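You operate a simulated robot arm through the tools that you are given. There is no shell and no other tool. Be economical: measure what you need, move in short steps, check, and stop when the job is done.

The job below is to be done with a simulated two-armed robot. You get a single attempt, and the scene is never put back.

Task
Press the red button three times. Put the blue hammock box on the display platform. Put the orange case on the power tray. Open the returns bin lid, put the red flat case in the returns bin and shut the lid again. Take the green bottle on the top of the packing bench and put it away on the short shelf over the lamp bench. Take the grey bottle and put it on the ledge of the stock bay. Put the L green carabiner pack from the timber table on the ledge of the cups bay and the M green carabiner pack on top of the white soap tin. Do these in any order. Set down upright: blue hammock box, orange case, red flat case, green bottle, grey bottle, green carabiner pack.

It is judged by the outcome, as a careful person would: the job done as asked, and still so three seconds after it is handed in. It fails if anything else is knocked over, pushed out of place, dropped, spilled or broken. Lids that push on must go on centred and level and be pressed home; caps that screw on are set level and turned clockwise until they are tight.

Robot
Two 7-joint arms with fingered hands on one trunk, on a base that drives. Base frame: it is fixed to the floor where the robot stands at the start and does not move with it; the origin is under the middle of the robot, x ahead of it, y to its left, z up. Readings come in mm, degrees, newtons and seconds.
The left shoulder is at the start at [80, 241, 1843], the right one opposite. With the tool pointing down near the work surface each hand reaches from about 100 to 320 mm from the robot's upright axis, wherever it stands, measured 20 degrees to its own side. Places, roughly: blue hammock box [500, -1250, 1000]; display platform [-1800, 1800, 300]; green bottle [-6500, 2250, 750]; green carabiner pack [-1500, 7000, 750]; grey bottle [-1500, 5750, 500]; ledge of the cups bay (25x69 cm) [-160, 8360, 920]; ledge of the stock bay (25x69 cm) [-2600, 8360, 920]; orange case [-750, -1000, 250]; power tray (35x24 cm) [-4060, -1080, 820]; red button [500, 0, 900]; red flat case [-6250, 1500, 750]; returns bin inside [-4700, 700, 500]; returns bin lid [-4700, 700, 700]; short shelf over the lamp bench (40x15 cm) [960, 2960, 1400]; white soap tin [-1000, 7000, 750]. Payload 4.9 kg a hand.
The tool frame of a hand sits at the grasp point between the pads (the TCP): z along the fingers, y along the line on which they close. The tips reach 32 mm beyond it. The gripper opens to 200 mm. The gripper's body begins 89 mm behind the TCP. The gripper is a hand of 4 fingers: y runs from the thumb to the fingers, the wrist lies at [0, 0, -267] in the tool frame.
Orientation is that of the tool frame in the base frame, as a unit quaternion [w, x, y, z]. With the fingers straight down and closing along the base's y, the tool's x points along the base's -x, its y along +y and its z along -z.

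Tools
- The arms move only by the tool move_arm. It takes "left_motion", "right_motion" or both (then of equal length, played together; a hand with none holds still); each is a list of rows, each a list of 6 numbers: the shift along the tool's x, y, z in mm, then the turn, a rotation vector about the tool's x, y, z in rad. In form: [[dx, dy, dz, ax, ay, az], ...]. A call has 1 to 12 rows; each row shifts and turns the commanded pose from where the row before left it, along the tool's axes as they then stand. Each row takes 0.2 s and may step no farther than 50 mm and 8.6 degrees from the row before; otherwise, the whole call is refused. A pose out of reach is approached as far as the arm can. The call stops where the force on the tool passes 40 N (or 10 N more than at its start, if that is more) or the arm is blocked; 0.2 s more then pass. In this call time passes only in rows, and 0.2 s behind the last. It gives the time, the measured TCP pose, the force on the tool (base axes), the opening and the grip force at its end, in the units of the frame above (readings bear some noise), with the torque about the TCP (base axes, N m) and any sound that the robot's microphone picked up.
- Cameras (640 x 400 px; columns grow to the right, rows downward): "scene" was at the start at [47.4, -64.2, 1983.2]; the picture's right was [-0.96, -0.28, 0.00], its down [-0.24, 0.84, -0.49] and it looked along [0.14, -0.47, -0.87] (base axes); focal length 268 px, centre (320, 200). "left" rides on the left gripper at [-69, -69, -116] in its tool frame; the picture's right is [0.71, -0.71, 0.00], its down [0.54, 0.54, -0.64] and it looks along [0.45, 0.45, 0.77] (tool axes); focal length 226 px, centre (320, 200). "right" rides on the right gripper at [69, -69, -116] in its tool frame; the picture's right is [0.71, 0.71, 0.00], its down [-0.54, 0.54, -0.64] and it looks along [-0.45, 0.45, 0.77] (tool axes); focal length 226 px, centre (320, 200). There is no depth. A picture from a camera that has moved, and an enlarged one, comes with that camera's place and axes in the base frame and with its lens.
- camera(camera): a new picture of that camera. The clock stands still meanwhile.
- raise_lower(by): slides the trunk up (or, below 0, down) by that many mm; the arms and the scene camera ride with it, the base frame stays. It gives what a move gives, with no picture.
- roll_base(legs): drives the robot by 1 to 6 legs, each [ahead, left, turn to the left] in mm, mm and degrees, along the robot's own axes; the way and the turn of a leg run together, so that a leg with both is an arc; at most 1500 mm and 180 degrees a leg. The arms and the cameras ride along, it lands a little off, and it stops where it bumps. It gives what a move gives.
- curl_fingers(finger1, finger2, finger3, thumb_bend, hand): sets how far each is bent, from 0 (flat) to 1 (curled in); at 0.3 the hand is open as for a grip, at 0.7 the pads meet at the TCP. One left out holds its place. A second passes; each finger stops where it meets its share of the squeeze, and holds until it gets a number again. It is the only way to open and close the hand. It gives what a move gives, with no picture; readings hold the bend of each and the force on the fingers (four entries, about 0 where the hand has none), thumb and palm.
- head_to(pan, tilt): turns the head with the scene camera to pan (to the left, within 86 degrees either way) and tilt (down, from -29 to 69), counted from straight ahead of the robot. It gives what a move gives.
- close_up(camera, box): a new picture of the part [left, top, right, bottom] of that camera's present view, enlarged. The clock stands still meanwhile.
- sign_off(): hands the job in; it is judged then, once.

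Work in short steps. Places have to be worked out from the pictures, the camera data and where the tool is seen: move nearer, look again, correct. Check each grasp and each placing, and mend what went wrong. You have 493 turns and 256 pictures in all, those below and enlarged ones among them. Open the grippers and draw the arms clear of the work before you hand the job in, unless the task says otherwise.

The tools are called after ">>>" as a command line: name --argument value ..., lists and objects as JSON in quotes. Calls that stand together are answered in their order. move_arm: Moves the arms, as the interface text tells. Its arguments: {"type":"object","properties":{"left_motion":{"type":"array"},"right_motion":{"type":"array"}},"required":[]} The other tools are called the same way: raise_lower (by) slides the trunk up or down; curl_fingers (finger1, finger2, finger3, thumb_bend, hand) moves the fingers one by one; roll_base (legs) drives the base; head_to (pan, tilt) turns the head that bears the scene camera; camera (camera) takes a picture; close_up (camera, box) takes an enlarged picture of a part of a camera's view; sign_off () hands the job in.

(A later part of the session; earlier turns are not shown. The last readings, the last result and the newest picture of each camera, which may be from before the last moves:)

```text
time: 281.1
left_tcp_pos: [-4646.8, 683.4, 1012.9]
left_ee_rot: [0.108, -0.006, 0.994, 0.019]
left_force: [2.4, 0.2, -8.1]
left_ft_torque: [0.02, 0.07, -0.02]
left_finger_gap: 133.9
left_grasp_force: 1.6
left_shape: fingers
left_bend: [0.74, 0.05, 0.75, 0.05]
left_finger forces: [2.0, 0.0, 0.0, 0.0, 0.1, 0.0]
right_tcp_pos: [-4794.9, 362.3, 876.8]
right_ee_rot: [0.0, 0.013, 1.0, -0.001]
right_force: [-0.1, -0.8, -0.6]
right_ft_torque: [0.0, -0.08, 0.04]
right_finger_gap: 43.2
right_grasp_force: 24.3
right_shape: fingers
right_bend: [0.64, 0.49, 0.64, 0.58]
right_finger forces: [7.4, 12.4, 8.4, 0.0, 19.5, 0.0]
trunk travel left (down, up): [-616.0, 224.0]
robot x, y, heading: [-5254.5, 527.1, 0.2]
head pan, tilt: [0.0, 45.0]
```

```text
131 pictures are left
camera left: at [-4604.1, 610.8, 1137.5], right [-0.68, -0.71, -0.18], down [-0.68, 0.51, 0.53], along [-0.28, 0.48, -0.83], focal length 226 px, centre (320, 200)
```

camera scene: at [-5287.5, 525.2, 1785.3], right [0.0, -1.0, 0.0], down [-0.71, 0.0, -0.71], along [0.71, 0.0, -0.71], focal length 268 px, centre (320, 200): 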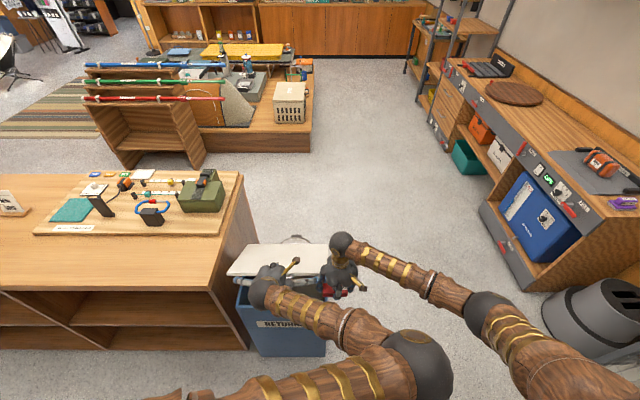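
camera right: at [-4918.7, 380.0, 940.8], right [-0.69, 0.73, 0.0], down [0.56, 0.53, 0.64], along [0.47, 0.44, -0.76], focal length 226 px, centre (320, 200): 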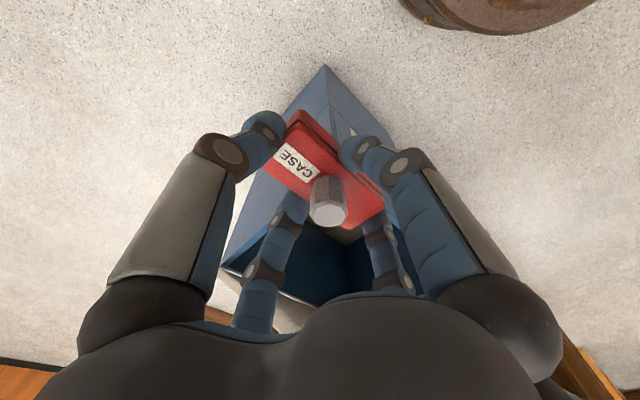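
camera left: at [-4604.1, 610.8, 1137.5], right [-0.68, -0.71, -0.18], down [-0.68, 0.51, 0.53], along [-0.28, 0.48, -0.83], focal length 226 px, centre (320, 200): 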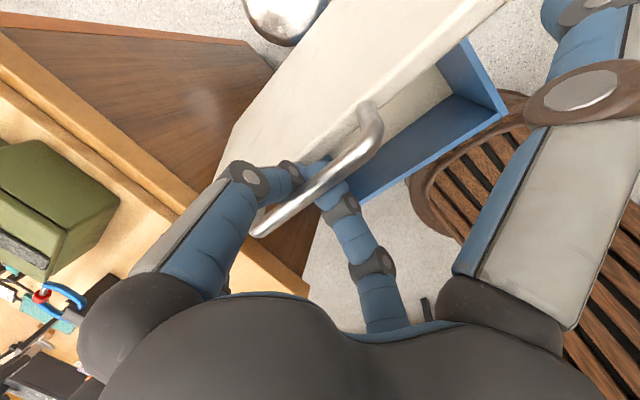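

Working well, lid ≈70°. Continue forward.

>>> roll_base --legs '[[40, 0, 0]]'

>>> raise_lower --by 4

>>> roll_base --legs '[[40, 0, 0]]'

>>> camera --camera "left"

>>> camera --camera "scene"

```text
time: 282.1
left_tcp_pos: [-4600.5, 683.9, 1013.1]
left_ee_rot: [0.109, -0.006, 0.994, 0.021]
left_force: [-2.9, -0.1, 21.4]
left_ft_torque: [-0.57, 0.05, -0.46]
left_finger_gap: 134.2
left_grasp_force: 27.1
left_shape: fingers
left_bend: [0.78, 0.05, 0.77, 0.05]
left_finger forces: [31.5, 0.0, 16.3, 0.0, 5.9, 0.1]
right_tcp_pos: [-4753.1, 361.4, 876.1]
right_ee_rot: [-0.002, 0.014, 1.0, 0.001]
right_force: [0.2, 0.3, -1.7]
right_ft_torque: [0.0, 0.01, -0.02]
right_finger_gap: 43.1
right_grasp_force: 24.0
right_shape: fingers
right_bend: [0.64, 0.49, 0.64, 0.58]
right_finger forces: [7.4, 12.5, 8.6, 0.0, 19.4, 0.1]
trunk travel left (down, up): [-616.0, 224.0]
robot x, y, heading: [-5211.5, 522.8, -0.2]
head pan, tilt: [0.0, 45.0]
stopped in leg 1: the force on the tool passed its limit at 53 N (the readings are from after the stop); the commanded pose is now the measured one
```

```text
time: 282.7
left_tcp_pos: [-4601.4, 685.2, 1015.8]
left_ee_rot: [0.107, -0.006, 0.994, 0.02]
left_force: [1.1, 1.0, -3.5]
left_ft_torque: [-0.05, 0.3, -0.07]
left_finger_gap: 134.0
left_grasp_force: 14.9
left_shape: fingers
left_bend: [0.77, 0.05, 0.76, 0.05]
left_finger forces: [27.9, 0.0, 0.0, 0.0, 0.4, 0.1]
right_tcp_pos: [-4751.5, 362.5, 879.7]
right_ee_rot: [-0.003, 0.014, 1.0, 0.001]
right_force: [1.0, 0.0, -1.0]
right_ft_torque: [-0.01, 0.03, 0.01]
right_finger_gap: 43.2
right_grasp_force: 23.8
right_shape: fingers
right_bend: [0.64, 0.49, 0.64, 0.58]
right_finger forces: [7.4, 12.3, 8.6, 0.0, 19.4, 0.0]
trunk travel left (down, up): [-620.0, 220.0]
robot x, y, heading: [-5214.5, 526.1, -0.0]
head pan, tilt: [0.0, 45.0]
```

```text
time: 283.7
left_tcp_pos: [-4558.8, 684.5, 1020.3]
left_ee_rot: [0.112, -0.004, 0.994, 0.02]
left_force: [-2.8, 2.5, 28.3]
left_ft_torque: [-1.98, 0.49, -0.87]
left_finger_gap: 134.8
left_grasp_force: 34.7
left_shape: fingers
left_bend: [0.79, 0.05, 0.76, 0.05]
left_finger forces: [54.8, 0.0, 0.1, 0.0, 15.0, 0.1]
right_tcp_pos: [-4712.5, 361.3, 879.9]
right_ee_rot: [-0.003, 0.013, 1.0, 0.001]
right_force: [0.0, 0.0, -0.5]
right_ft_torque: [-0.01, 0.01, 0.0]
right_finger_gap: 43.2
right_grasp_force: 23.6
right_shape: fingers
right_bend: [0.64, 0.49, 0.64, 0.58]
right_finger forces: [7.3, 12.4, 8.6, 0.1, 19.4, 0.1]
trunk travel left (down, up): [-620.0, 220.0]
robot x, y, heading: [-5171.7, 527.9, -0.2]
head pan, tilt: [0.0, 45.0]
stopped in leg 1: the force on the tool passed its limit at 52 N (the readings are from after the stop); the commanded pose is now the measured one
```

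```text
130 pictures are left
camera left: at [-4516.2, 610.9, 1145.6], right [-0.68, -0.71, -0.18], down [-0.68, 0.51, 0.53], along [-0.28, 0.48, -0.83], focal length 226 px, centre (320, 200)
```

left: 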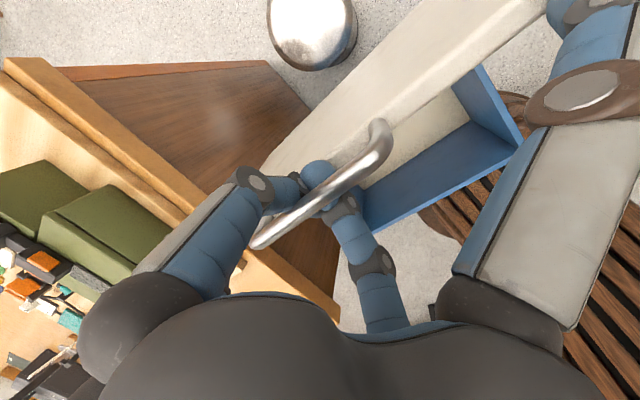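

```text
129 pictures are left
camera scene: at [-5062.4, 523.7, 1872.6], right [0.0, -1.0, 0.0], down [-0.71, 0.0, -0.71], along [0.71, 0.0, -0.71], focal length 268 px, centre (320, 200)
```

scene: 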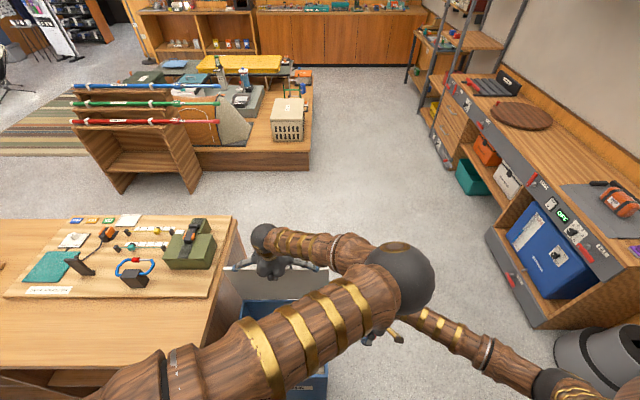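

Nearly vertical. Raise 8 mm to relieve, then push a bit further past vertical.

>>> raise_lower --by 8

>>> roll_base --legs '[[35, 0, 0]]'

>>> camera --camera "left"

```text
time: 284.3
left_tcp_pos: [-4559.6, 684.7, 1023.5]
left_ee_rot: [0.107, -0.005, 0.994, 0.02]
left_force: [0.4, 1.5, -19.2]
left_ft_torque: [-0.13, 0.76, 0.02]
left_finger_gap: 133.6
left_grasp_force: 25.0
left_shape: fingers
left_bend: [0.77, 0.05, 0.75, 0.05]
left_finger forces: [50.3, 0.0, 0.1, 0.0, 0.5, 0.0]
right_tcp_pos: [-4711.2, 363.0, 885.8]
right_ee_rot: [-0.004, 0.013, 1.0, 0.001]
right_force: [0.8, -0.4, -1.2]
right_ft_torque: [-0.03, 0.03, 0.0]
right_finger_gap: 43.6
right_grasp_force: 23.9
right_shape: fingers
right_bend: [0.64, 0.49, 0.64, 0.58]
right_finger forces: [7.3, 12.5, 8.6, 0.0, 19.4, 0.0]
trunk travel left (down, up): [-628.0, 212.0]
robot x, y, heading: [-5169.5, 523.3, 0.3]
head pan, tilt: [0.0, 45.0]
```

```text
time: 285.1
left_tcp_pos: [-4555.7, 684.7, 1024.4]
left_ee_rot: [0.105, -0.004, 0.994, 0.02]
left_force: [-0.9, -2.1, 0.3]
left_ft_torque: [-0.26, 0.4, -0.09]
left_finger_gap: 133.5
left_grasp_force: 20.5
left_shape: fingers
left_bend: [0.78, 0.05, 0.75, 0.05]
left_finger forces: [40.5, 0.0, 0.1, 0.1, 1.6, 0.0]
right_tcp_pos: [-4703.4, 361.3, 887.6]
right_ee_rot: [0.0, 0.014, 1.0, 0.001]
right_force: [-0.7, 0.2, -1.3]
right_ft_torque: [-0.01, -0.02, 0.0]
right_finger_gap: 43.3
right_grasp_force: 23.8
right_shape: fingers
right_bend: [0.64, 0.49, 0.64, 0.58]
right_finger forces: [7.4, 12.4, 8.6, 0.0, 19.4, 0.0]
trunk travel left (down, up): [-628.0, 212.0]
robot x, y, heading: [-5165.9, 522.4, 0.3]
head pan, tilt: [0.0, 45.0]
stopped in leg 1: the force on the tool passed its limit at 44 N (the readings are from after the stop); the commanded pose is now the measured one
```

```text
128 pictures are left
camera left: at [-4512.6, 611.4, 1147.7], right [-0.68, -0.71, -0.17], down [-0.67, 0.51, 0.53], along [-0.29, 0.48, -0.83], focal length 226 px, centre (320, 200)
```

left: 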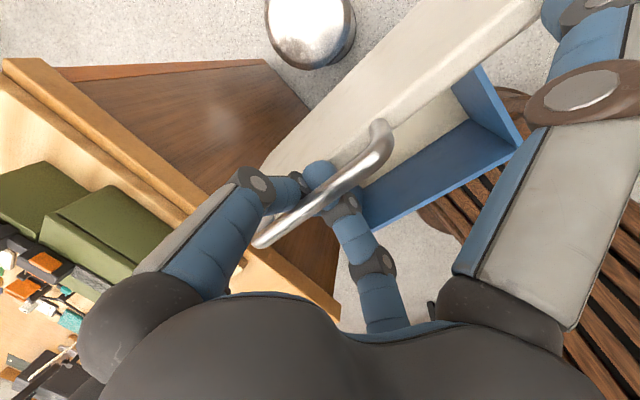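

The lid seems at its stop (~90°). Test whether it holds by itself: open finger1, keeping finger3 behind the bar as a catch.

>>> curl_fingers --hand "left" --finger1 0.45 --finger3 0.6

>>> camera --camera "left"

```text
time: 286.1
left_tcp_pos: [-4555.5, 685.3, 1021.1]
left_ee_rot: [0.104, -0.005, 0.994, 0.019]
left_force: [-1.4, -0.4, 0.6]
left_ft_torque: [-0.01, 0.59, -0.05]
left_finger_gap: 133.3
left_grasp_force: 23.6
left_shape: fingers
left_bend: [0.86, 0.05, 0.76, 0.05]
left_finger forces: [47.3, 0.0, 0.0, 0.1, 0.0, 0.0]
right_tcp_pos: [-4702.6, 362.4, 887.6]
right_ee_rot: [-0.002, 0.012, 1.0, 0.001]
right_force: [0.8, 0.8, -0.4]
right_ft_torque: [0.04, 0.02, 0.03]
right_finger_gap: 43.4
right_grasp_force: 24.2
right_shape: fingers
right_bend: [0.64, 0.49, 0.64, 0.58]
right_finger forces: [7.4, 12.4, 8.6, 0.0, 19.4, 0.0]
trunk travel left (down, up): [-628.0, 212.0]
robot x, y, heading: [-5163.4, 523.7, 0.1]
head pan, tilt: [0.0, 45.0]
```

```text
127 pictures are left
camera left: at [-4511.3, 611.1, 1146.6], right [-0.68, -0.71, -0.17], down [-0.67, 0.51, 0.54], along [-0.29, 0.48, -0.83], focal length 226 px, centre (320, 200)
```

left: 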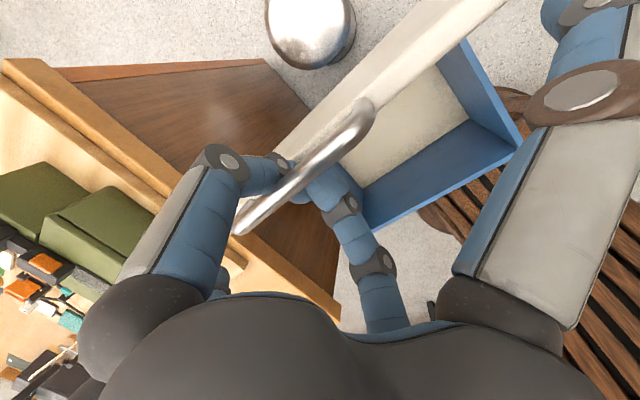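

Finger1's tip is jammed under the bar against the lid edge. I'll relax it to a curled shape, open finger3, and slide the hand +x so the tip withdraws through the loop.

>>> curl_fingers --hand "left" --finger1 0.84 --finger3 0.15

>>> move_arm --left_motion '[[-8, 0, 0, 0, 0, 0], [-8, 0, 0, 0, 0, 0], [-8, 0, 0, 0, 0, 0]]'

>>> camera --camera "left"

```text
time: 287.1
left_tcp_pos: [-4553.7, 685.4, 1021.0]
left_ee_rot: [0.104, -0.003, 0.994, 0.019]
left_force: [1.0, 5.8, -4.0]
left_ft_torque: [-0.8, 0.21, -0.52]
left_finger_gap: 131.3
left_grasp_force: 7.2
left_shape: fingers
left_bend: [0.82, 0.05, 0.15, 0.07]
left_finger forces: [9.6, 0.0, 0.0, 0.1, 5.3, 0.0]
right_tcp_pos: [-4702.8, 363.3, 887.4]
right_ee_rot: [-0.003, 0.013, 1.0, 0.0]
right_force: [-0.4, 0.2, -0.5]
right_ft_torque: [-0.01, 0.03, -0.01]
right_finger_gap: 43.2
right_grasp_force: 23.6
right_shape: fingers
right_bend: [0.64, 0.49, 0.64, 0.58]
right_finger forces: [7.4, 12.4, 8.6, 0.1, 19.4, 0.0]
trunk travel left (down, up): [-628.0, 212.0]
robot x, y, heading: [-5158.0, 527.1, 0.1]
head pan, tilt: [0.0, 45.0]
```

```text
time: 287.9
left_tcp_pos: [-4530.3, 686.3, 1024.2]
left_ee_rot: [0.104, -0.004, 0.994, 0.019]
left_force: [0.1, 4.2, -21.9]
left_ft_torque: [-0.18, 0.2, 0.06]
left_finger_gap: 129.3
left_grasp_force: 10.2
left_shape: fingers
left_bend: [0.81, 0.05, 0.15, 0.05]
left_finger forces: [19.3, 0.1, 0.1, 0.0, 0.5, 0.0]
right_tcp_pos: [-4700.0, 363.2, 886.2]
right_ee_rot: [-0.003, 0.013, 1.0, -0.001]
right_force: [0.2, 0.1, -1.1]
right_ft_torque: [-0.03, 0.02, 0.0]
right_finger_gap: 43.2
right_grasp_force: 23.5
right_shape: fingers
right_bend: [0.64, 0.49, 0.64, 0.58]
right_finger forces: [7.4, 12.4, 8.6, 0.0, 19.4, 0.1]
trunk travel left (down, up): [-628.0, 212.0]
robot x, y, heading: [-5163.6, 527.1, 0.1]
head pan, tilt: [0.0, 45.0]
```

```text
126 pictures are left
camera left: at [-4485.7, 612.8, 1149.5], right [-0.68, -0.71, -0.17], down [-0.67, 0.51, 0.54], along [-0.29, 0.48, -0.83], focal length 226 px, centre (320, 200)
```

left: 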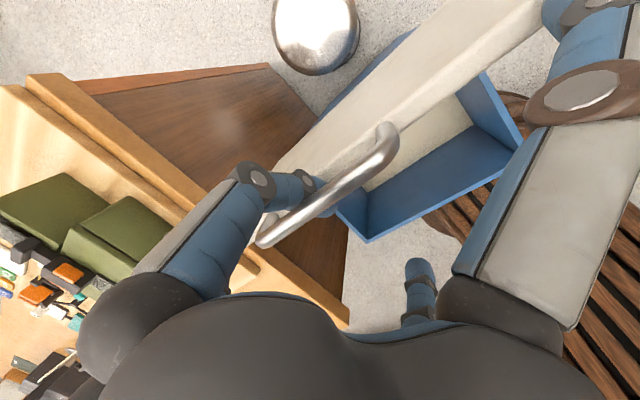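

>>> move_arm --left_motion '[[0, 0, 7, 0, 0, 0], [-8, 0, 0, 0, 0, 0], [-8, 0, 0, 0, 0, 0], [-8, 0, 0, 0, 0, 0]]'

>>> camera --camera "left"

```text
time: 288.9
left_tcp_pos: [-4506.0, 685.8, 1024.2]
left_ee_rot: [0.103, -0.004, 0.994, 0.018]
left_force: [-1.1, 4.8, -15.3]
left_ft_torque: [-0.35, 0.18, -0.13]
left_finger_gap: 129.6
left_grasp_force: 8.2
left_shape: fingers
left_bend: [0.82, 0.05, 0.15, 0.05]
left_finger forces: [15.3, 0.0, 0.1, 0.1, 1.9, 0.0]
right_tcp_pos: [-4701.1, 363.1, 887.4]
right_ee_rot: [-0.002, 0.013, 1.0, 0.0]
right_force: [-0.4, -0.7, -1.0]
right_ft_torque: [-0.01, -0.03, 0.01]
right_finger_gap: 43.6
right_grasp_force: 23.6
right_shape: fingers
right_bend: [0.64, 0.49, 0.64, 0.58]
right_finger forces: [7.4, 12.5, 8.6, 0.0, 19.4, 0.1]
trunk travel left (down, up): [-628.0, 212.0]
robot x, y, heading: [-5161.2, 526.4, 0.1]
head pan, tilt: [0.0, 45.0]
```

```text
125 pictures are left
camera left: at [-4461.7, 612.5, 1147.9], right [-0.68, -0.71, -0.17], down [-0.67, 0.51, 0.54], along [-0.29, 0.48, -0.83], focal length 226 px, centre (320, 200)
```

left: 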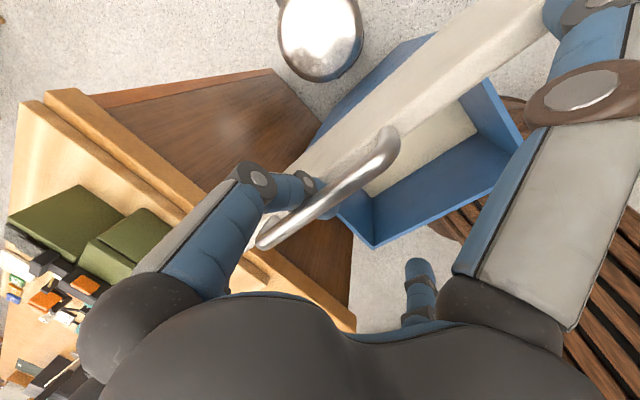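

The lid still follows the hand; it's about vertical now. Push on another ~40 mm to go past vertical.

>>> move_arm --left_motion '[[-10, 0, 2, 0, 0, 0], [-10, 0, 2, 0, 0, 0], [-10, 0, 2, 0, 0, 0], [-10, 0, 2, 0, 0, 0]]'

>>> camera --camera "left"

>>> camera --camera "right"

```text
time: 289.9
left_tcp_pos: [-4470.5, 686.8, 1020.0]
left_ee_rot: [0.099, -0.005, 0.995, 0.019]
left_force: [-3.1, 2.8, -22.5]
left_ft_torque: [-0.06, 0.07, 0.01]
left_finger_gap: 127.4
left_grasp_force: 11.3
left_shape: fingers
left_bend: [0.81, 0.05, 0.15, 0.05]
left_finger forces: [22.5, 0.0, 0.0, 0.0, 0.1, 0.2]
right_tcp_pos: [-4701.7, 363.8, 886.9]
right_ee_rot: [-0.002, 0.013, 1.0, 0.001]
right_force: [0.5, -0.3, -0.9]
right_ft_torque: [-0.02, 0.02, 0.0]
right_finger_gap: 43.3
right_grasp_force: 23.7
right_shape: fingers
right_bend: [0.64, 0.49, 0.64, 0.58]
right_finger forces: [7.4, 12.4, 8.6, 0.1, 19.4, 0.0]
trunk travel left (down, up): [-628.0, 212.0]
robot x, y, heading: [-5161.3, 526.2, 0.1]
head pan, tilt: [0.0, 45.0]
stopped in row 4 (left hand): the force on the tool passed its limit at 41 N (the readings are from after the stop); the commanded pose is now the measured one
```

```text
124 pictures are left
camera left: at [-4425.3, 614.1, 1144.6], right [-0.68, -0.71, -0.17], down [-0.67, 0.51, 0.54], along [-0.3, 0.48, -0.82], focal length 226 px, centre (320, 200)
```

left: 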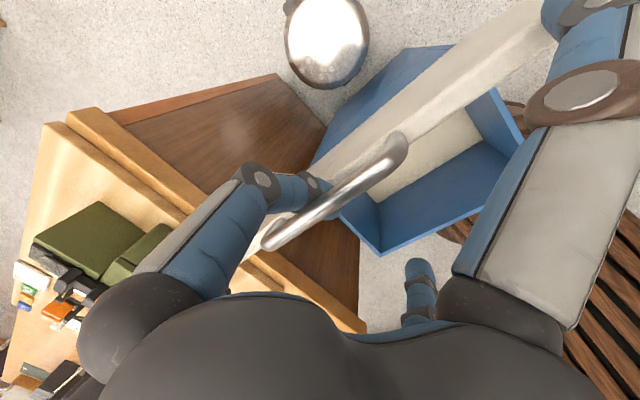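

```text
123 pictures are left
camera right: at [-4770.6, 295.2, 1003.7], right [-0.69, 0.73, 0.0], down [0.56, 0.53, 0.64], along [0.46, 0.44, -0.77], focal length 226 px, centre (320, 200)
```

right: 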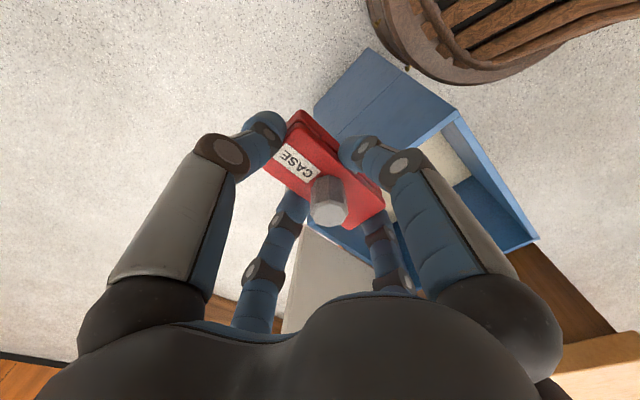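

>>> move_arm --left_motion '[[0, 0, 6, 0, 0, 0], [0, 0, 6, 0, 0, 0], [-8, 0, 2, 0, 0, 0], [-8, 0, 2, 0, 0, 0], [-8, 0, 2, 0, 0, 0]]'

>>> camera --camera "left"

```text
time: 291.1
left_tcp_pos: [-4442.5, 685.8, 1009.3]
left_ee_rot: [0.101, -0.003, 0.995, 0.019]
left_force: [0.5, 1.3, 2.8]
left_ft_torque: [-0.39, 0.05, 0.19]
left_finger_gap: 129.4
left_grasp_force: 3.1
left_shape: fingers
left_bend: [0.84, 0.05, 0.15, 0.06]
left_finger forces: [3.9, 0.0, 0.0, 0.0, 2.5, 0.0]
right_tcp_pos: [-4702.2, 361.2, 887.3]
right_ee_rot: [-0.001, 0.014, 1.0, 0.001]
right_force: [0.2, 0.7, -0.1]
right_ft_torque: [0.01, 0.0, 0.05]
right_finger_gap: 43.4
right_grasp_force: 23.9
right_shape: fingers
right_bend: [0.64, 0.49, 0.64, 0.58]
right_finger forces: [7.4, 12.4, 8.5, 0.0, 19.4, 0.0]
trunk travel left (down, up): [-628.0, 212.0]
robot x, y, heading: [-5166.2, 522.3, 0.2]
head pan, tilt: [0.0, 45.0]
```

```text
122 pictures are left
camera left: at [-4398.5, 612.2, 1133.9], right [-0.68, -0.71, -0.17], down [-0.67, 0.51, 0.54], along [-0.3, 0.48, -0.82], focal length 226 px, centre (320, 200)
```

left: 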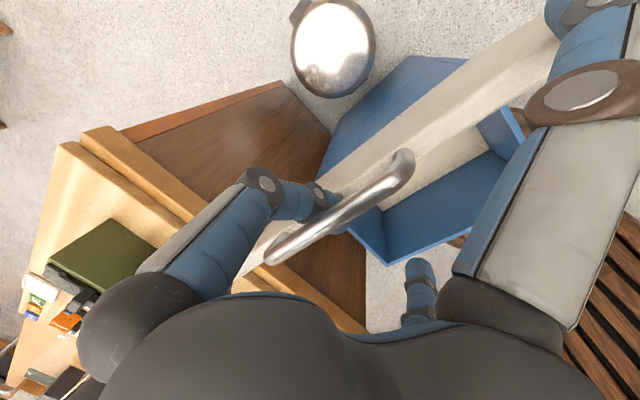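

The lid is now past vertical (~100°). Continue +x so the fingertip slides out once the lid reaches its stop.

>>> move_arm --left_motion '[[-8, 0, 3, 0, 0, 0], [-8, 0, 3, 0, 0, 0], [-8, 0, 3, 0, 0, 0], [-8, 0, 3, 0, 0, 0], [-8, 0, 3, 0, 0, 0]]'

>>> camera --camera "left"

```text
time: 292.3
left_tcp_pos: [-4401.1, 687.8, 1003.8]
left_ee_rot: [0.104, -0.005, 0.994, 0.018]
left_force: [0.1, -0.4, 0.4]
left_ft_torque: [-0.01, -0.04, -0.01]
left_finger_gap: 127.0
left_grasp_force: 0.0
left_shape: fingers
left_bend: [0.84, 0.05, 0.15, 0.05]
left_finger forces: [0.0, 0.0, 0.0, 0.0, 0.1, 0.1]
right_tcp_pos: [-4702.3, 363.6, 887.0]
right_ee_rot: [-0.003, 0.013, 1.0, -0.001]
right_force: [0.0, -0.9, -0.7]
right_ft_torque: [-0.06, 0.01, 0.01]
right_finger_gap: 43.1
right_grasp_force: 24.1
right_shape: fingers
right_bend: [0.64, 0.49, 0.64, 0.58]
right_finger forces: [7.3, 12.4, 8.6, 0.0, 19.4, 0.0]
trunk travel left (down, up): [-628.0, 212.0]
robot x, y, heading: [-5163.1, 525.1, -0.3]
head pan, tilt: [0.0, 45.0]
```

```text
121 pictures are left
camera left: at [-4355.2, 614.3, 1128.6], right [-0.68, -0.71, -0.17], down [-0.67, 0.51, 0.54], along [-0.3, 0.48, -0.83], focal length 226 px, centre (320, 200)
```

left: 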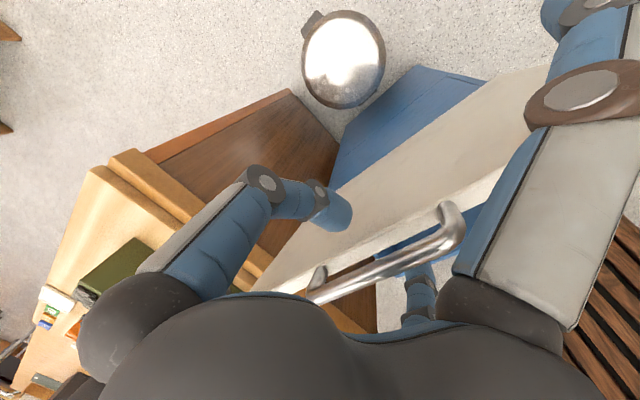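

The finger is free and the lid stands upright. Lift the left hand straight up and check the lid stays.

>>> move_arm --left_motion '[[0, 0, -25, 0, 0, 0], [0, 0, -30, 0, 0, 0], [0, 0, -30, 0, 0, 0], [0, 0, -30, 0, 0, 0]]'

>>> camera --camera "left"

>>> camera --camera "scene"

```text
time: 293.3
left_tcp_pos: [-4424.6, 682.7, 1117.5]
left_ee_rot: [0.104, -0.005, 0.994, 0.02]
left_force: [0.6, -0.1, 0.3]
left_ft_torque: [-0.01, -0.03, 0.0]
left_finger_gap: 126.9
left_grasp_force: 0.0
left_shape: fingers
left_bend: [0.84, 0.05, 0.15, 0.05]
left_finger forces: [0.0, 0.1, 0.0, 0.1, 0.0, 0.1]
right_tcp_pos: [-4702.5, 361.2, 886.2]
right_ee_rot: [-0.002, 0.013, 1.0, 0.002]
right_force: [-0.2, 0.6, -0.8]
right_ft_torque: [-0.02, -0.01, 0.0]
right_finger_gap: 43.3
right_grasp_force: 24.2
right_shape: fingers
right_bend: [0.64, 0.49, 0.64, 0.58]
right_finger forces: [7.4, 12.3, 8.6, 0.0, 19.4, 0.0]
trunk travel left (down, up): [-628.0, 212.0]
robot x, y, heading: [-5161.6, 526.7, -0.2]
head pan, tilt: [0.0, 45.0]
```

```text
120 pictures are left
camera left: at [-4379.6, 609.4, 1241.7], right [-0.68, -0.71, -0.17], down [-0.67, 0.51, 0.54], along [-0.29, 0.48, -0.82], focal length 226 px, centre (320, 200)
```

left: 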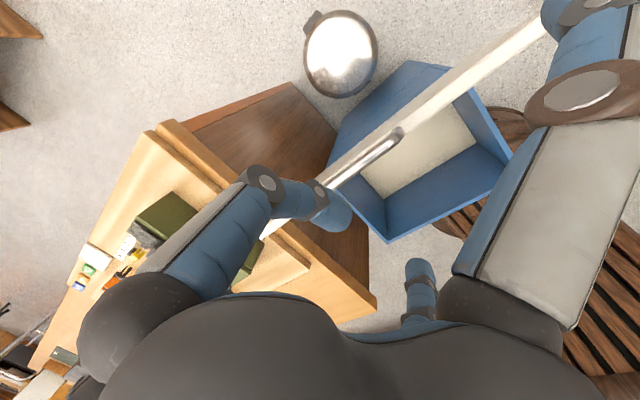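

```text
119 pictures are left
camera scene: at [-5053.4, 523.9, 1880.3], right [0.0, -1.0, 0.0], down [-0.71, 0.0, -0.71], along [0.71, 0.0, -0.71], focal length 268 px, centre (320, 200)
```

scene: 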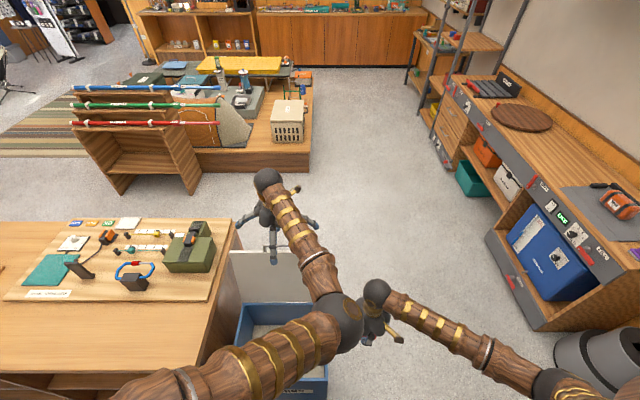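

The lid stays open by itself. Withdraw the left hand back and away, and look into the bin.

>>> move_arm --left_motion '[[10, 0, -40, 0, 0, 0], [40, 10, -10, 0, 0, 0], [40, 20, -10, 0, 0, 0], [40, 25, 0, 0, 0, 0], [40, 25, 0, 0, 0, 0], [40, 25, 0, 0, 0, 0], [40, 25, 0, 0, 0, 0]]'

>>> camera --camera "scene"

>>> camera --camera "right"

```text
time: 294.9
left_tcp_pos: [-4683.4, 808.7, 1129.8]
left_ee_rot: [0.103, -0.004, 0.994, 0.02]
left_force: [0.2, 0.8, -0.6]
left_ft_torque: [0.02, -0.03, 0.02]
left_finger_gap: 126.6
left_grasp_force: 0.1
left_shape: fingers
left_bend: [0.84, 0.05, 0.15, 0.05]
left_finger forces: [0.0, 0.0, 0.1, 0.0, 0.1, 0.0]
right_tcp_pos: [-4703.0, 360.9, 887.7]
right_ee_rot: [-0.002, 0.013, 1.0, 0.001]
right_force: [-0.6, 0.1, -0.7]
right_ft_torque: [-0.03, -0.02, 0.02]
right_finger_gap: 43.3
right_grasp_force: 24.1
right_shape: fingers
right_bend: [0.64, 0.49, 0.64, 0.58]
right_finger forces: [7.3, 12.4, 8.6, 0.0, 19.4, 0.0]
trunk travel left (down, up): [-628.0, 212.0]
robot x, y, heading: [-5164.7, 523.9, -0.1]
head pan, tilt: [0.0, 45.0]
```

```text
118 pictures are left
camera scene: at [-5053.6, 523.2, 1880.4], right [0.0, -1.0, 0.0], down [-0.71, 0.0, -0.71], along [0.71, 0.0, -0.71], focal length 268 px, centre (320, 200)
```

scene: 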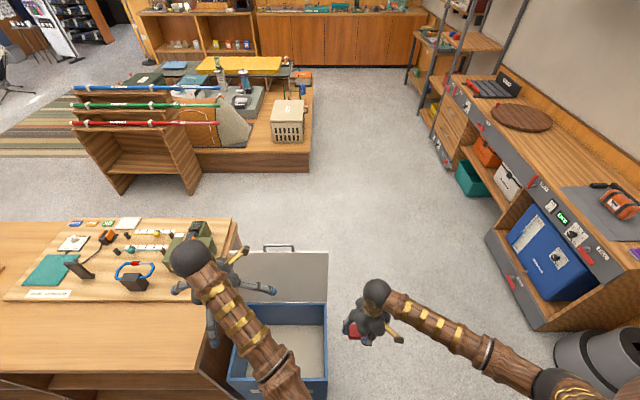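

```text
117 pictures are left
camera right: at [-4772.6, 294.0, 1004.2], right [-0.69, 0.73, 0.0], down [0.56, 0.53, 0.64], along [0.46, 0.44, -0.77], focal length 226 px, centre (320, 200)
```

right: 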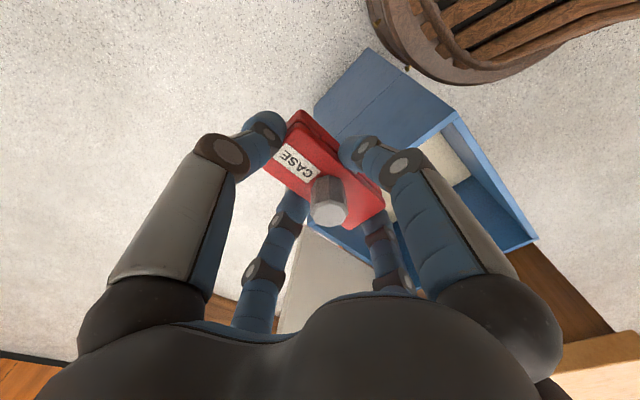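

The bin floor is at about z≈460. Pull the left hand back/up, then shift the base left 290 so the right hand is over the bin.

>>> move_arm --left_motion '[[40, 0, -30, 0, -0.05, 0], [40, 0, -30, 0, 0.13, 0], [40, 0, -30, 0, 0.13, 0], [30, 0, -20, 0, 0, 0]]'

>>> roll_base --legs '[[0, 290, 0]]'

>>> camera --camera "right"

>>> camera --camera "scene"

```text
time: 295.9
left_tcp_pos: [-4800.8, 807.2, 1185.1]
left_ee_rot: [-0.003, -0.007, 1.0, 0.018]
left_force: [0.2, 0.0, 0.3]
left_ft_torque: [-0.01, 0.01, -0.04]
left_finger_gap: 127.0
left_grasp_force: 0.1
left_shape: fingers
left_bend: [0.84, 0.05, 0.15, 0.05]
left_finger forces: [0.0, 0.0, 0.1, 0.0, 0.0, 0.0]
left hand out of reach, approached as far as the arm can: row 3, 4
right_tcp_pos: [-4702.9, 360.6, 887.4]
right_ee_rot: [-0.002, 0.013, 1.0, 0.0]
right_force: [-0.4, 0.0, -0.3]
right_ft_torque: [0.0, 0.03, -0.01]
right_finger_gap: 43.5
right_grasp_force: 23.8
right_shape: fingers
right_bend: [0.64, 0.49, 0.64, 0.58]
right_finger forces: [7.4, 12.6, 8.6, 0.1, 19.4, 0.0]
trunk travel left (down, up): [-628.0, 212.0]
robot x, y, heading: [-5159.5, 524.8, 0.0]
head pan, tilt: [0.0, 45.0]
```

```text
time: 297.9
left_tcp_pos: [-4800.5, 1094.4, 1184.3]
left_ee_rot: [-0.003, -0.008, 1.0, 0.018]
left_force: [0.4, 0.5, -0.3]
left_ft_torque: [-0.01, -0.01, 0.0]
left_finger_gap: 126.9
left_grasp_force: 0.1
left_shape: fingers
left_bend: [0.84, 0.05, 0.15, 0.05]
left_finger forces: [0.0, 0.0, 0.1, 0.0, 0.0, 0.0]
right_tcp_pos: [-4700.8, 649.8, 886.8]
right_ee_rot: [-0.001, 0.013, 1.0, 0.001]
right_force: [0.0, -1.0, -1.0]
right_ft_torque: [-0.01, 0.0, 0.0]
right_finger_gap: 43.1
right_grasp_force: 24.2
right_shape: fingers
right_bend: [0.64, 0.49, 0.64, 0.58]
right_finger forces: [7.4, 12.4, 8.6, 0.0, 19.4, 0.0]
trunk travel left (down, up): [-628.0, 212.0]
robot x, y, heading: [-5162.1, 813.5, 0.3]
head pan, tilt: [0.0, 45.0]
```

```text
116 pictures are left
camera right: at [-4772.1, 582.5, 1003.7], right [-0.69, 0.73, 0.0], down [0.56, 0.53, 0.64], along [0.46, 0.44, -0.77], focal length 226 px, centre (320, 200)
```

right: 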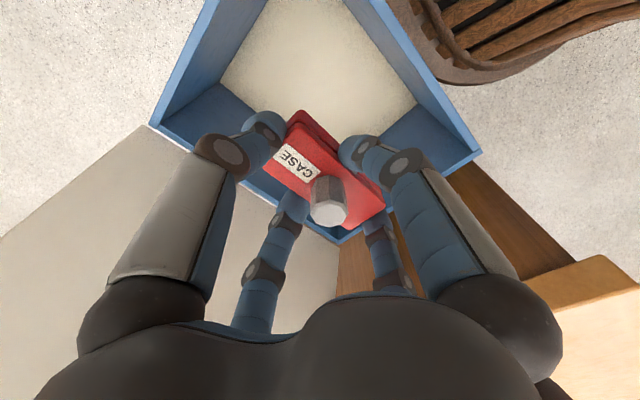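

```text
115 pictures are left
camera scene: at [-5052.9, 810.5, 1880.3], right [0.0, -1.0, 0.0], down [-0.71, 0.0, -0.71], along [0.71, 0.0, -0.71], focal length 268 px, centre (320, 200)
```

scene: 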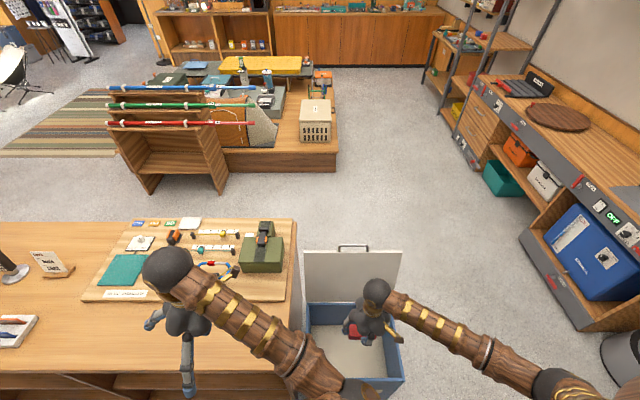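

Fine-centre the right hand and raise the left hand high and outward so it clears the counter when the trunk lowers.

>>> move_arm --right_motion '[[-10, 11, 0, 0, 0, 0], [-9, 11, 0, 0, 0, 0], [0, 0, 0, 0, 0, 0], [0, 0, 0, 0, 0, 0], [0, 0, 0, 0, 0, 0], [0, 0, 0, 0, 0, 0], [0, 0, 0, 0, 0, 0]]' --left_motion '[[0, 10, -45, 0, 0, 0], [0, 15, -45, 0, 0, 0], [0, 20, -45, 0, 0, 0], [0, 20, -45, 0, 0, 0], [-15, 25, -40, 0, 0, 0], [-15, 30, -35, 0, 0, 0], [-15, 30, -35, 0, 0, 0]]'

>>> raise_lower --by -170

>>> camera --camera "scene"

>>> camera --camera "right"

```text
time: 299.5
left_tcp_pos: [-4724.6, 1244.7, 1470.4]
left_ee_rot: [-0.003, -0.008, 1.0, 0.018]
left_force: [0.1, -0.5, 0.6]
left_ft_torque: [-0.05, 0.01, 0.04]
left_finger_gap: 127.1
left_grasp_force: 0.1
left_shape: fingers
left_bend: [0.84, 0.05, 0.15, 0.05]
left_finger forces: [0.1, 0.1, 0.0, 0.0, 0.0, 0.1]
left hand out of reach, approached as far as the arm can: row 1, 2, 3
right_tcp_pos: [-4682.6, 674.8, 887.0]
right_ee_rot: [-0.002, 0.014, 1.0, 0.0]
right_force: [-0.6, 0.0, -0.9]
right_ft_torque: [0.0, 0.02, 0.03]
right_finger_gap: 42.9
right_grasp_force: 24.6
right_shape: fingers
right_bend: [0.64, 0.49, 0.64, 0.58]
right_finger forces: [7.4, 12.5, 8.6, 0.0, 19.4, 0.0]
trunk travel left (down, up): [-628.0, 212.0]
robot x, y, heading: [-5162.0, 813.7, 0.2]
head pan, tilt: [0.0, 45.0]
```

```text
time: 301.4
left_tcp_pos: [-4724.1, 1240.5, 1300.2]
left_ee_rot: [-0.004, -0.008, 1.0, 0.017]
left_force: [-0.4, 0.2, 0.4]
left_ft_torque: [0.02, 0.01, 0.01]
left_finger_gap: 127.2
left_grasp_force: 0.1
left_shape: fingers
left_bend: [0.84, 0.05, 0.15, 0.05]
left_finger forces: [0.0, 0.0, 0.0, 0.1, 0.1, 0.1]
right_tcp_pos: [-4681.7, 673.3, 717.2]
right_ee_rot: [-0.002, 0.014, 1.0, 0.0]
right_force: [0.0, 0.1, -1.4]
right_ft_torque: [-0.03, 0.01, 0.02]
right_finger_gap: 43.2
right_grasp_force: 23.9
right_shape: fingers
right_bend: [0.64, 0.49, 0.64, 0.58]
right_finger forces: [7.4, 12.5, 8.6, 0.0, 19.4, 0.0]
trunk travel left (down, up): [-458.0, 382.0]
robot x, y, heading: [-5161.5, 810.0, 0.0]
head pan, tilt: [0.0, 45.0]
```

```text
114 pictures are left
camera scene: at [-5052.9, 813.6, 1710.4], right [0.0, -1.0, 0.0], down [-0.71, 0.0, -0.71], along [0.71, 0.0, -0.71], focal length 268 px, centre (320, 200)
```

scene: 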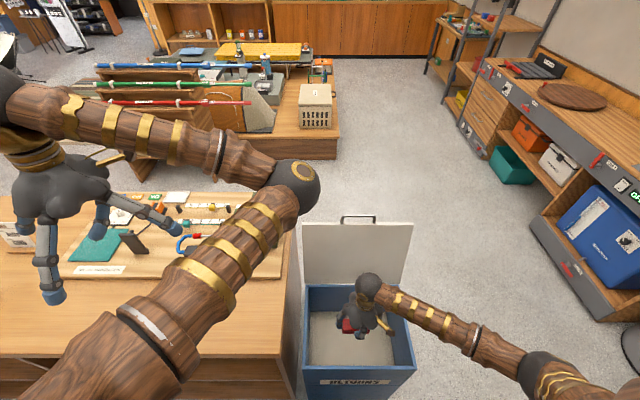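

```text
113 pictures are left
camera right: at [-4752.1, 605.6, 833.6], right [-0.69, 0.73, 0.0], down [0.56, 0.53, 0.64], along [0.46, 0.44, -0.77], focal length 226 px, centre (320, 200)
```

right: 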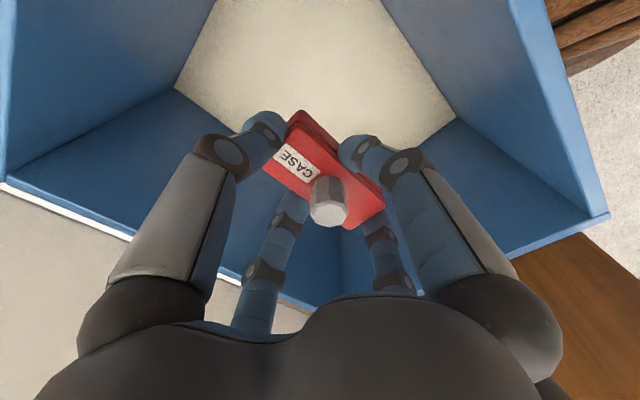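

Well centred. Lower 145 mm more, then fine steps.

>>> raise_lower --by -145

>>> move_arm --right_motion '[[0, 0, 5, 0, 0, 0], [0, 0, 4, 0, 0, 0], [0, 0, 4, 0, 0, 0], [0, 0, 4, 0, 0, 0], [0, 0, 4, 0, 0, 0]]'

```text
time: 303.1
left_tcp_pos: [-4725.3, 1241.4, 1155.1]
left_ee_rot: [-0.004, -0.007, 1.0, 0.019]
left_force: [-0.1, -0.6, -0.3]
left_ft_torque: [0.0, 0.02, 0.01]
left_finger_gap: 127.0
left_grasp_force: 0.0
left_shape: fingers
left_bend: [0.84, 0.05, 0.15, 0.05]
left_finger forces: [0.1, 0.0, 0.1, 0.1, 0.0, 0.1]
right_tcp_pos: [-4682.9, 673.7, 571.3]
right_ee_rot: [-0.002, 0.013, 1.0, -0.001]
right_force: [-0.3, 0.0, -1.4]
right_ft_torque: [0.0, 0.0, -0.03]
right_finger_gap: 43.4
right_grasp_force: 23.9
right_shape: fingers
right_bend: [0.64, 0.49, 0.64, 0.58]
right_finger forces: [7.4, 12.5, 8.6, 0.0, 19.3, 0.0]
trunk travel left (down, up): [-313.0, 527.0]
robot x, y, heading: [-5164.4, 814.6, -0.0]
head pan, tilt: [0.0, 45.0]
```

```text
time: 304.3
left_tcp_pos: [-4724.5, 1241.0, 1156.8]
left_ee_rot: [-0.004, -0.007, 1.0, 0.018]
left_force: [1.2, 0.0, -0.1]
left_ft_torque: [-0.01, 0.01, -0.02]
left_finger_gap: 127.1
left_grasp_force: 0.1
left_shape: fingers
left_bend: [0.84, 0.05, 0.15, 0.05]
left_finger forces: [0.1, 0.0, 0.0, 0.0, 0.1, 0.0]
right_tcp_pos: [-4683.5, 672.5, 550.1]
right_ee_rot: [-0.002, 0.013, 1.0, -0.001]
right_force: [-0.3, 0.4, -1.3]
right_ft_torque: [-0.01, 0.01, 0.01]
right_finger_gap: 43.4
right_grasp_force: 23.9
right_shape: fingers
right_bend: [0.64, 0.49, 0.64, 0.58]
right_finger forces: [7.3, 12.5, 8.6, 0.0, 19.3, 0.0]
trunk travel left (down, up): [-313.0, 527.0]
robot x, y, heading: [-5164.8, 815.3, -0.1]
head pan, tilt: [0.0, 45.0]
```

>>> move_arm --right_motion '[[0, 0, 4, 0, 0, 0], [0, 0, 4, 0, 0, 0], [0, 0, 4, 0, 0, 0], [0, 0, 4, 0, 0, 0], [0, 0, 4, 0, 0, 0], [0, 0, 4, 0, 0, 0], [0, 0, 4, 0, 0, 0]]'

>>> camera --camera "right"

```text
time: 305.9
left_tcp_pos: [-4724.8, 1239.6, 1154.1]
left_ee_rot: [-0.004, -0.007, 1.0, 0.018]
left_force: [-0.2, 0.6, -0.3]
left_ft_torque: [0.01, 0.01, 0.04]
left_finger_gap: 126.9
left_grasp_force: 0.1
left_shape: fingers
left_bend: [0.84, 0.05, 0.15, 0.05]
left_finger forces: [0.0, 0.0, 0.1, 0.0, 0.0, 0.1]
right_tcp_pos: [-4683.3, 673.0, 522.2]
right_ee_rot: [-0.002, 0.013, 1.0, 0.0]
right_force: [0.0, 0.3, -0.4]
right_ft_torque: [-0.03, -0.02, 0.01]
right_finger_gap: 43.4
right_grasp_force: 23.5
right_shape: fingers
right_bend: [0.64, 0.49, 0.64, 0.58]
right_finger forces: [7.4, 12.5, 8.5, 0.0, 19.2, 0.0]
trunk travel left (down, up): [-313.0, 527.0]
robot x, y, heading: [-5164.7, 815.5, 0.0]
head pan, tilt: [0.0, 45.0]
```

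```text
112 pictures are left
camera right: at [-4752.3, 605.7, 639.6], right [-0.69, 0.73, 0.0], down [0.56, 0.53, 0.64], along [0.46, 0.44, -0.77], focal length 226 px, centre (320, 200)
```

right: 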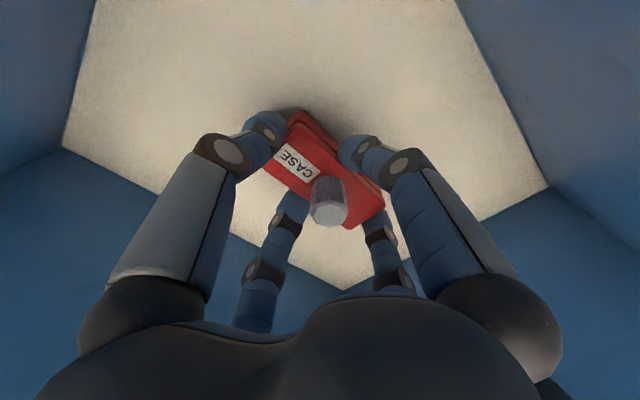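

>>> move_arm --right_motion '[[0, 0, 3, 0, 0, 0], [0, 0, 3, 0, 0, 0], [0, 0, 3, 0, 0, 0], [0, 0, 3, 0, 0, 0], [0, 0, 3, 0, 0, 0], [0, 0, 3, 0, 0, 0]]'

```text
time: 306.9
left_tcp_pos: [-4725.9, 1240.9, 1155.6]
left_ee_rot: [-0.003, -0.006, 1.0, 0.018]
left_force: [-0.2, 0.2, 0.4]
left_ft_torque: [0.01, 0.05, 0.02]
left_finger_gap: 127.0
left_grasp_force: 0.0
left_shape: fingers
left_bend: [0.84, 0.05, 0.15, 0.05]
left_finger forces: [0.1, 0.0, 0.0, 0.0, 0.0, 0.1]
right_tcp_pos: [-4680.8, 673.4, 516.0]
right_ee_rot: [0.0, 0.015, 1.0, 0.0]
right_force: [-8.7, -3.6, 34.1]
right_ft_torque: [-0.26, 0.34, -0.09]
right_finger_gap: 43.0
right_grasp_force: 28.0
right_shape: fingers
right_bend: [0.63, 0.49, 0.64, 0.58]
right_finger forces: [11.7, 12.6, 9.6, 0.0, 23.0, 0.1]
trunk travel left (down, up): [-313.0, 527.0]
robot x, y, heading: [-5162.1, 816.2, 0.1]
head pan, tilt: [0.0, 45.0]
stopped in row 4 (right hand): the force on the tool passed its limit at 42 N (the readings are from after the stop); the commanded pose is now the measured one
```

Touchdown. Relax a few mm and open.

>>> move_arm --right_motion '[[0, 0, -3, 0, 0, 0]]'

>>> curl_fingers --hand "right" --finger1 0.48 --finger2 0.4 --finger3 0.48 --thumb_bend 0.42

>>> raise_lower --by 100

>>> camera --camera "right"

```text
time: 307.3
left_tcp_pos: [-4723.6, 1241.2, 1156.2]
left_ee_rot: [-0.003, -0.007, 1.0, 0.018]
left_force: [0.4, 0.2, 0.5]
left_ft_torque: [-0.01, 0.0, -0.03]
left_finger_gap: 127.2
left_grasp_force: 0.0
left_shape: fingers
left_bend: [0.84, 0.05, 0.15, 0.05]
left_finger forces: [0.0, 0.0, 0.0, 0.0, 0.0, 0.0]
right_tcp_pos: [-4681.8, 672.5, 516.8]
right_ee_rot: [-0.001, 0.013, 1.0, 0.001]
right_force: [-4.4, -1.8, 18.2]
right_ft_torque: [-0.16, 0.15, -0.07]
right_finger_gap: 43.2
right_grasp_force: 27.0
right_shape: fingers
right_bend: [0.63, 0.49, 0.64, 0.58]
right_finger forces: [10.1, 12.4, 9.1, 0.0, 21.2, 0.0]
trunk travel left (down, up): [-313.0, 527.0]
robot x, y, heading: [-5162.7, 810.9, 0.2]
head pan, tilt: [0.0, 45.0]
```

```text
time: 308.3
left_tcp_pos: [-4725.1, 1241.0, 1155.0]
left_ee_rot: [-0.003, -0.008, 1.0, 0.018]
left_force: [-0.1, -0.2, -0.5]
left_ft_torque: [0.0, 0.0, 0.02]
left_finger_gap: 127.1
left_grasp_force: 0.0
left_shape: fingers
left_bend: [0.84, 0.05, 0.15, 0.05]
left_finger forces: [0.1, 0.1, 0.0, 0.0, 0.1, 0.1]
right_tcp_pos: [-4681.1, 673.2, 517.0]
right_ee_rot: [-0.002, 0.015, 1.0, 0.001]
right_force: [-0.3, 0.2, -0.2]
right_ft_torque: [0.03, 0.01, 0.02]
right_finger_gap: 87.9
right_grasp_force: 0.1
right_shape: fingers
right_bend: [0.48, 0.4, 0.48, 0.42]
right_finger forces: [0.0, 0.0, 0.0, 0.1, 0.1, 0.0]
trunk travel left (down, up): [-313.0, 527.0]
robot x, y, heading: [-5162.3, 814.5, 0.1]
head pan, tilt: [0.0, 45.0]
```

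```text
time: 309.6
left_tcp_pos: [-4724.8, 1241.0, 1255.3]
left_ee_rot: [-0.003, -0.007, 1.0, 0.018]
left_force: [0.1, -1.2, -0.4]
left_ft_torque: [0.02, -0.02, 0.04]
left_finger_gap: 127.1
left_grasp_force: 0.2
left_shape: fingers
left_bend: [0.84, 0.05, 0.15, 0.05]
left_finger forces: [0.0, 0.0, 0.1, 0.0, 0.0, 0.0]
right_tcp_pos: [-4680.1, 672.8, 616.2]
right_ee_rot: [0.0, 0.014, 1.0, 0.001]
right_force: [0.3, 0.0, 0.4]
right_ft_torque: [0.02, 0.03, 0.0]
right_finger_gap: 87.4
right_grasp_force: 0.1
right_shape: fingers
right_bend: [0.48, 0.4, 0.48, 0.42]
right_finger forces: [0.0, 0.0, 0.0, 0.0, 0.0, 0.0]
trunk travel left (down, up): [-413.0, 427.0]
robot x, y, heading: [-5164.1, 816.7, 0.2]
head pan, tilt: [0.0, 45.0]
```

```text
111 pictures are left
camera right: at [-4751.0, 605.5, 732.7], right [-0.69, 0.73, 0.0], down [0.56, 0.53, 0.64], along [0.47, 0.44, -0.77], focal length 226 px, centre (320, 200)
```

right: 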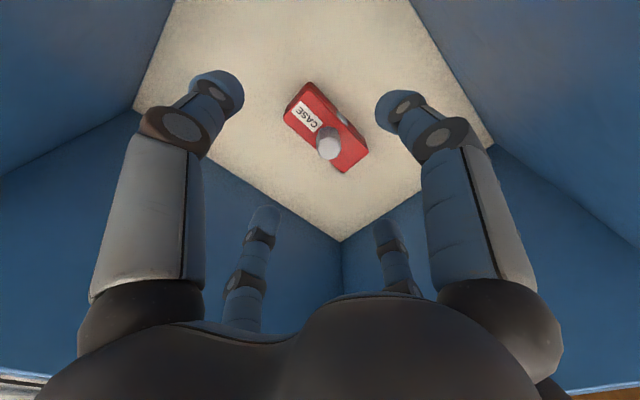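

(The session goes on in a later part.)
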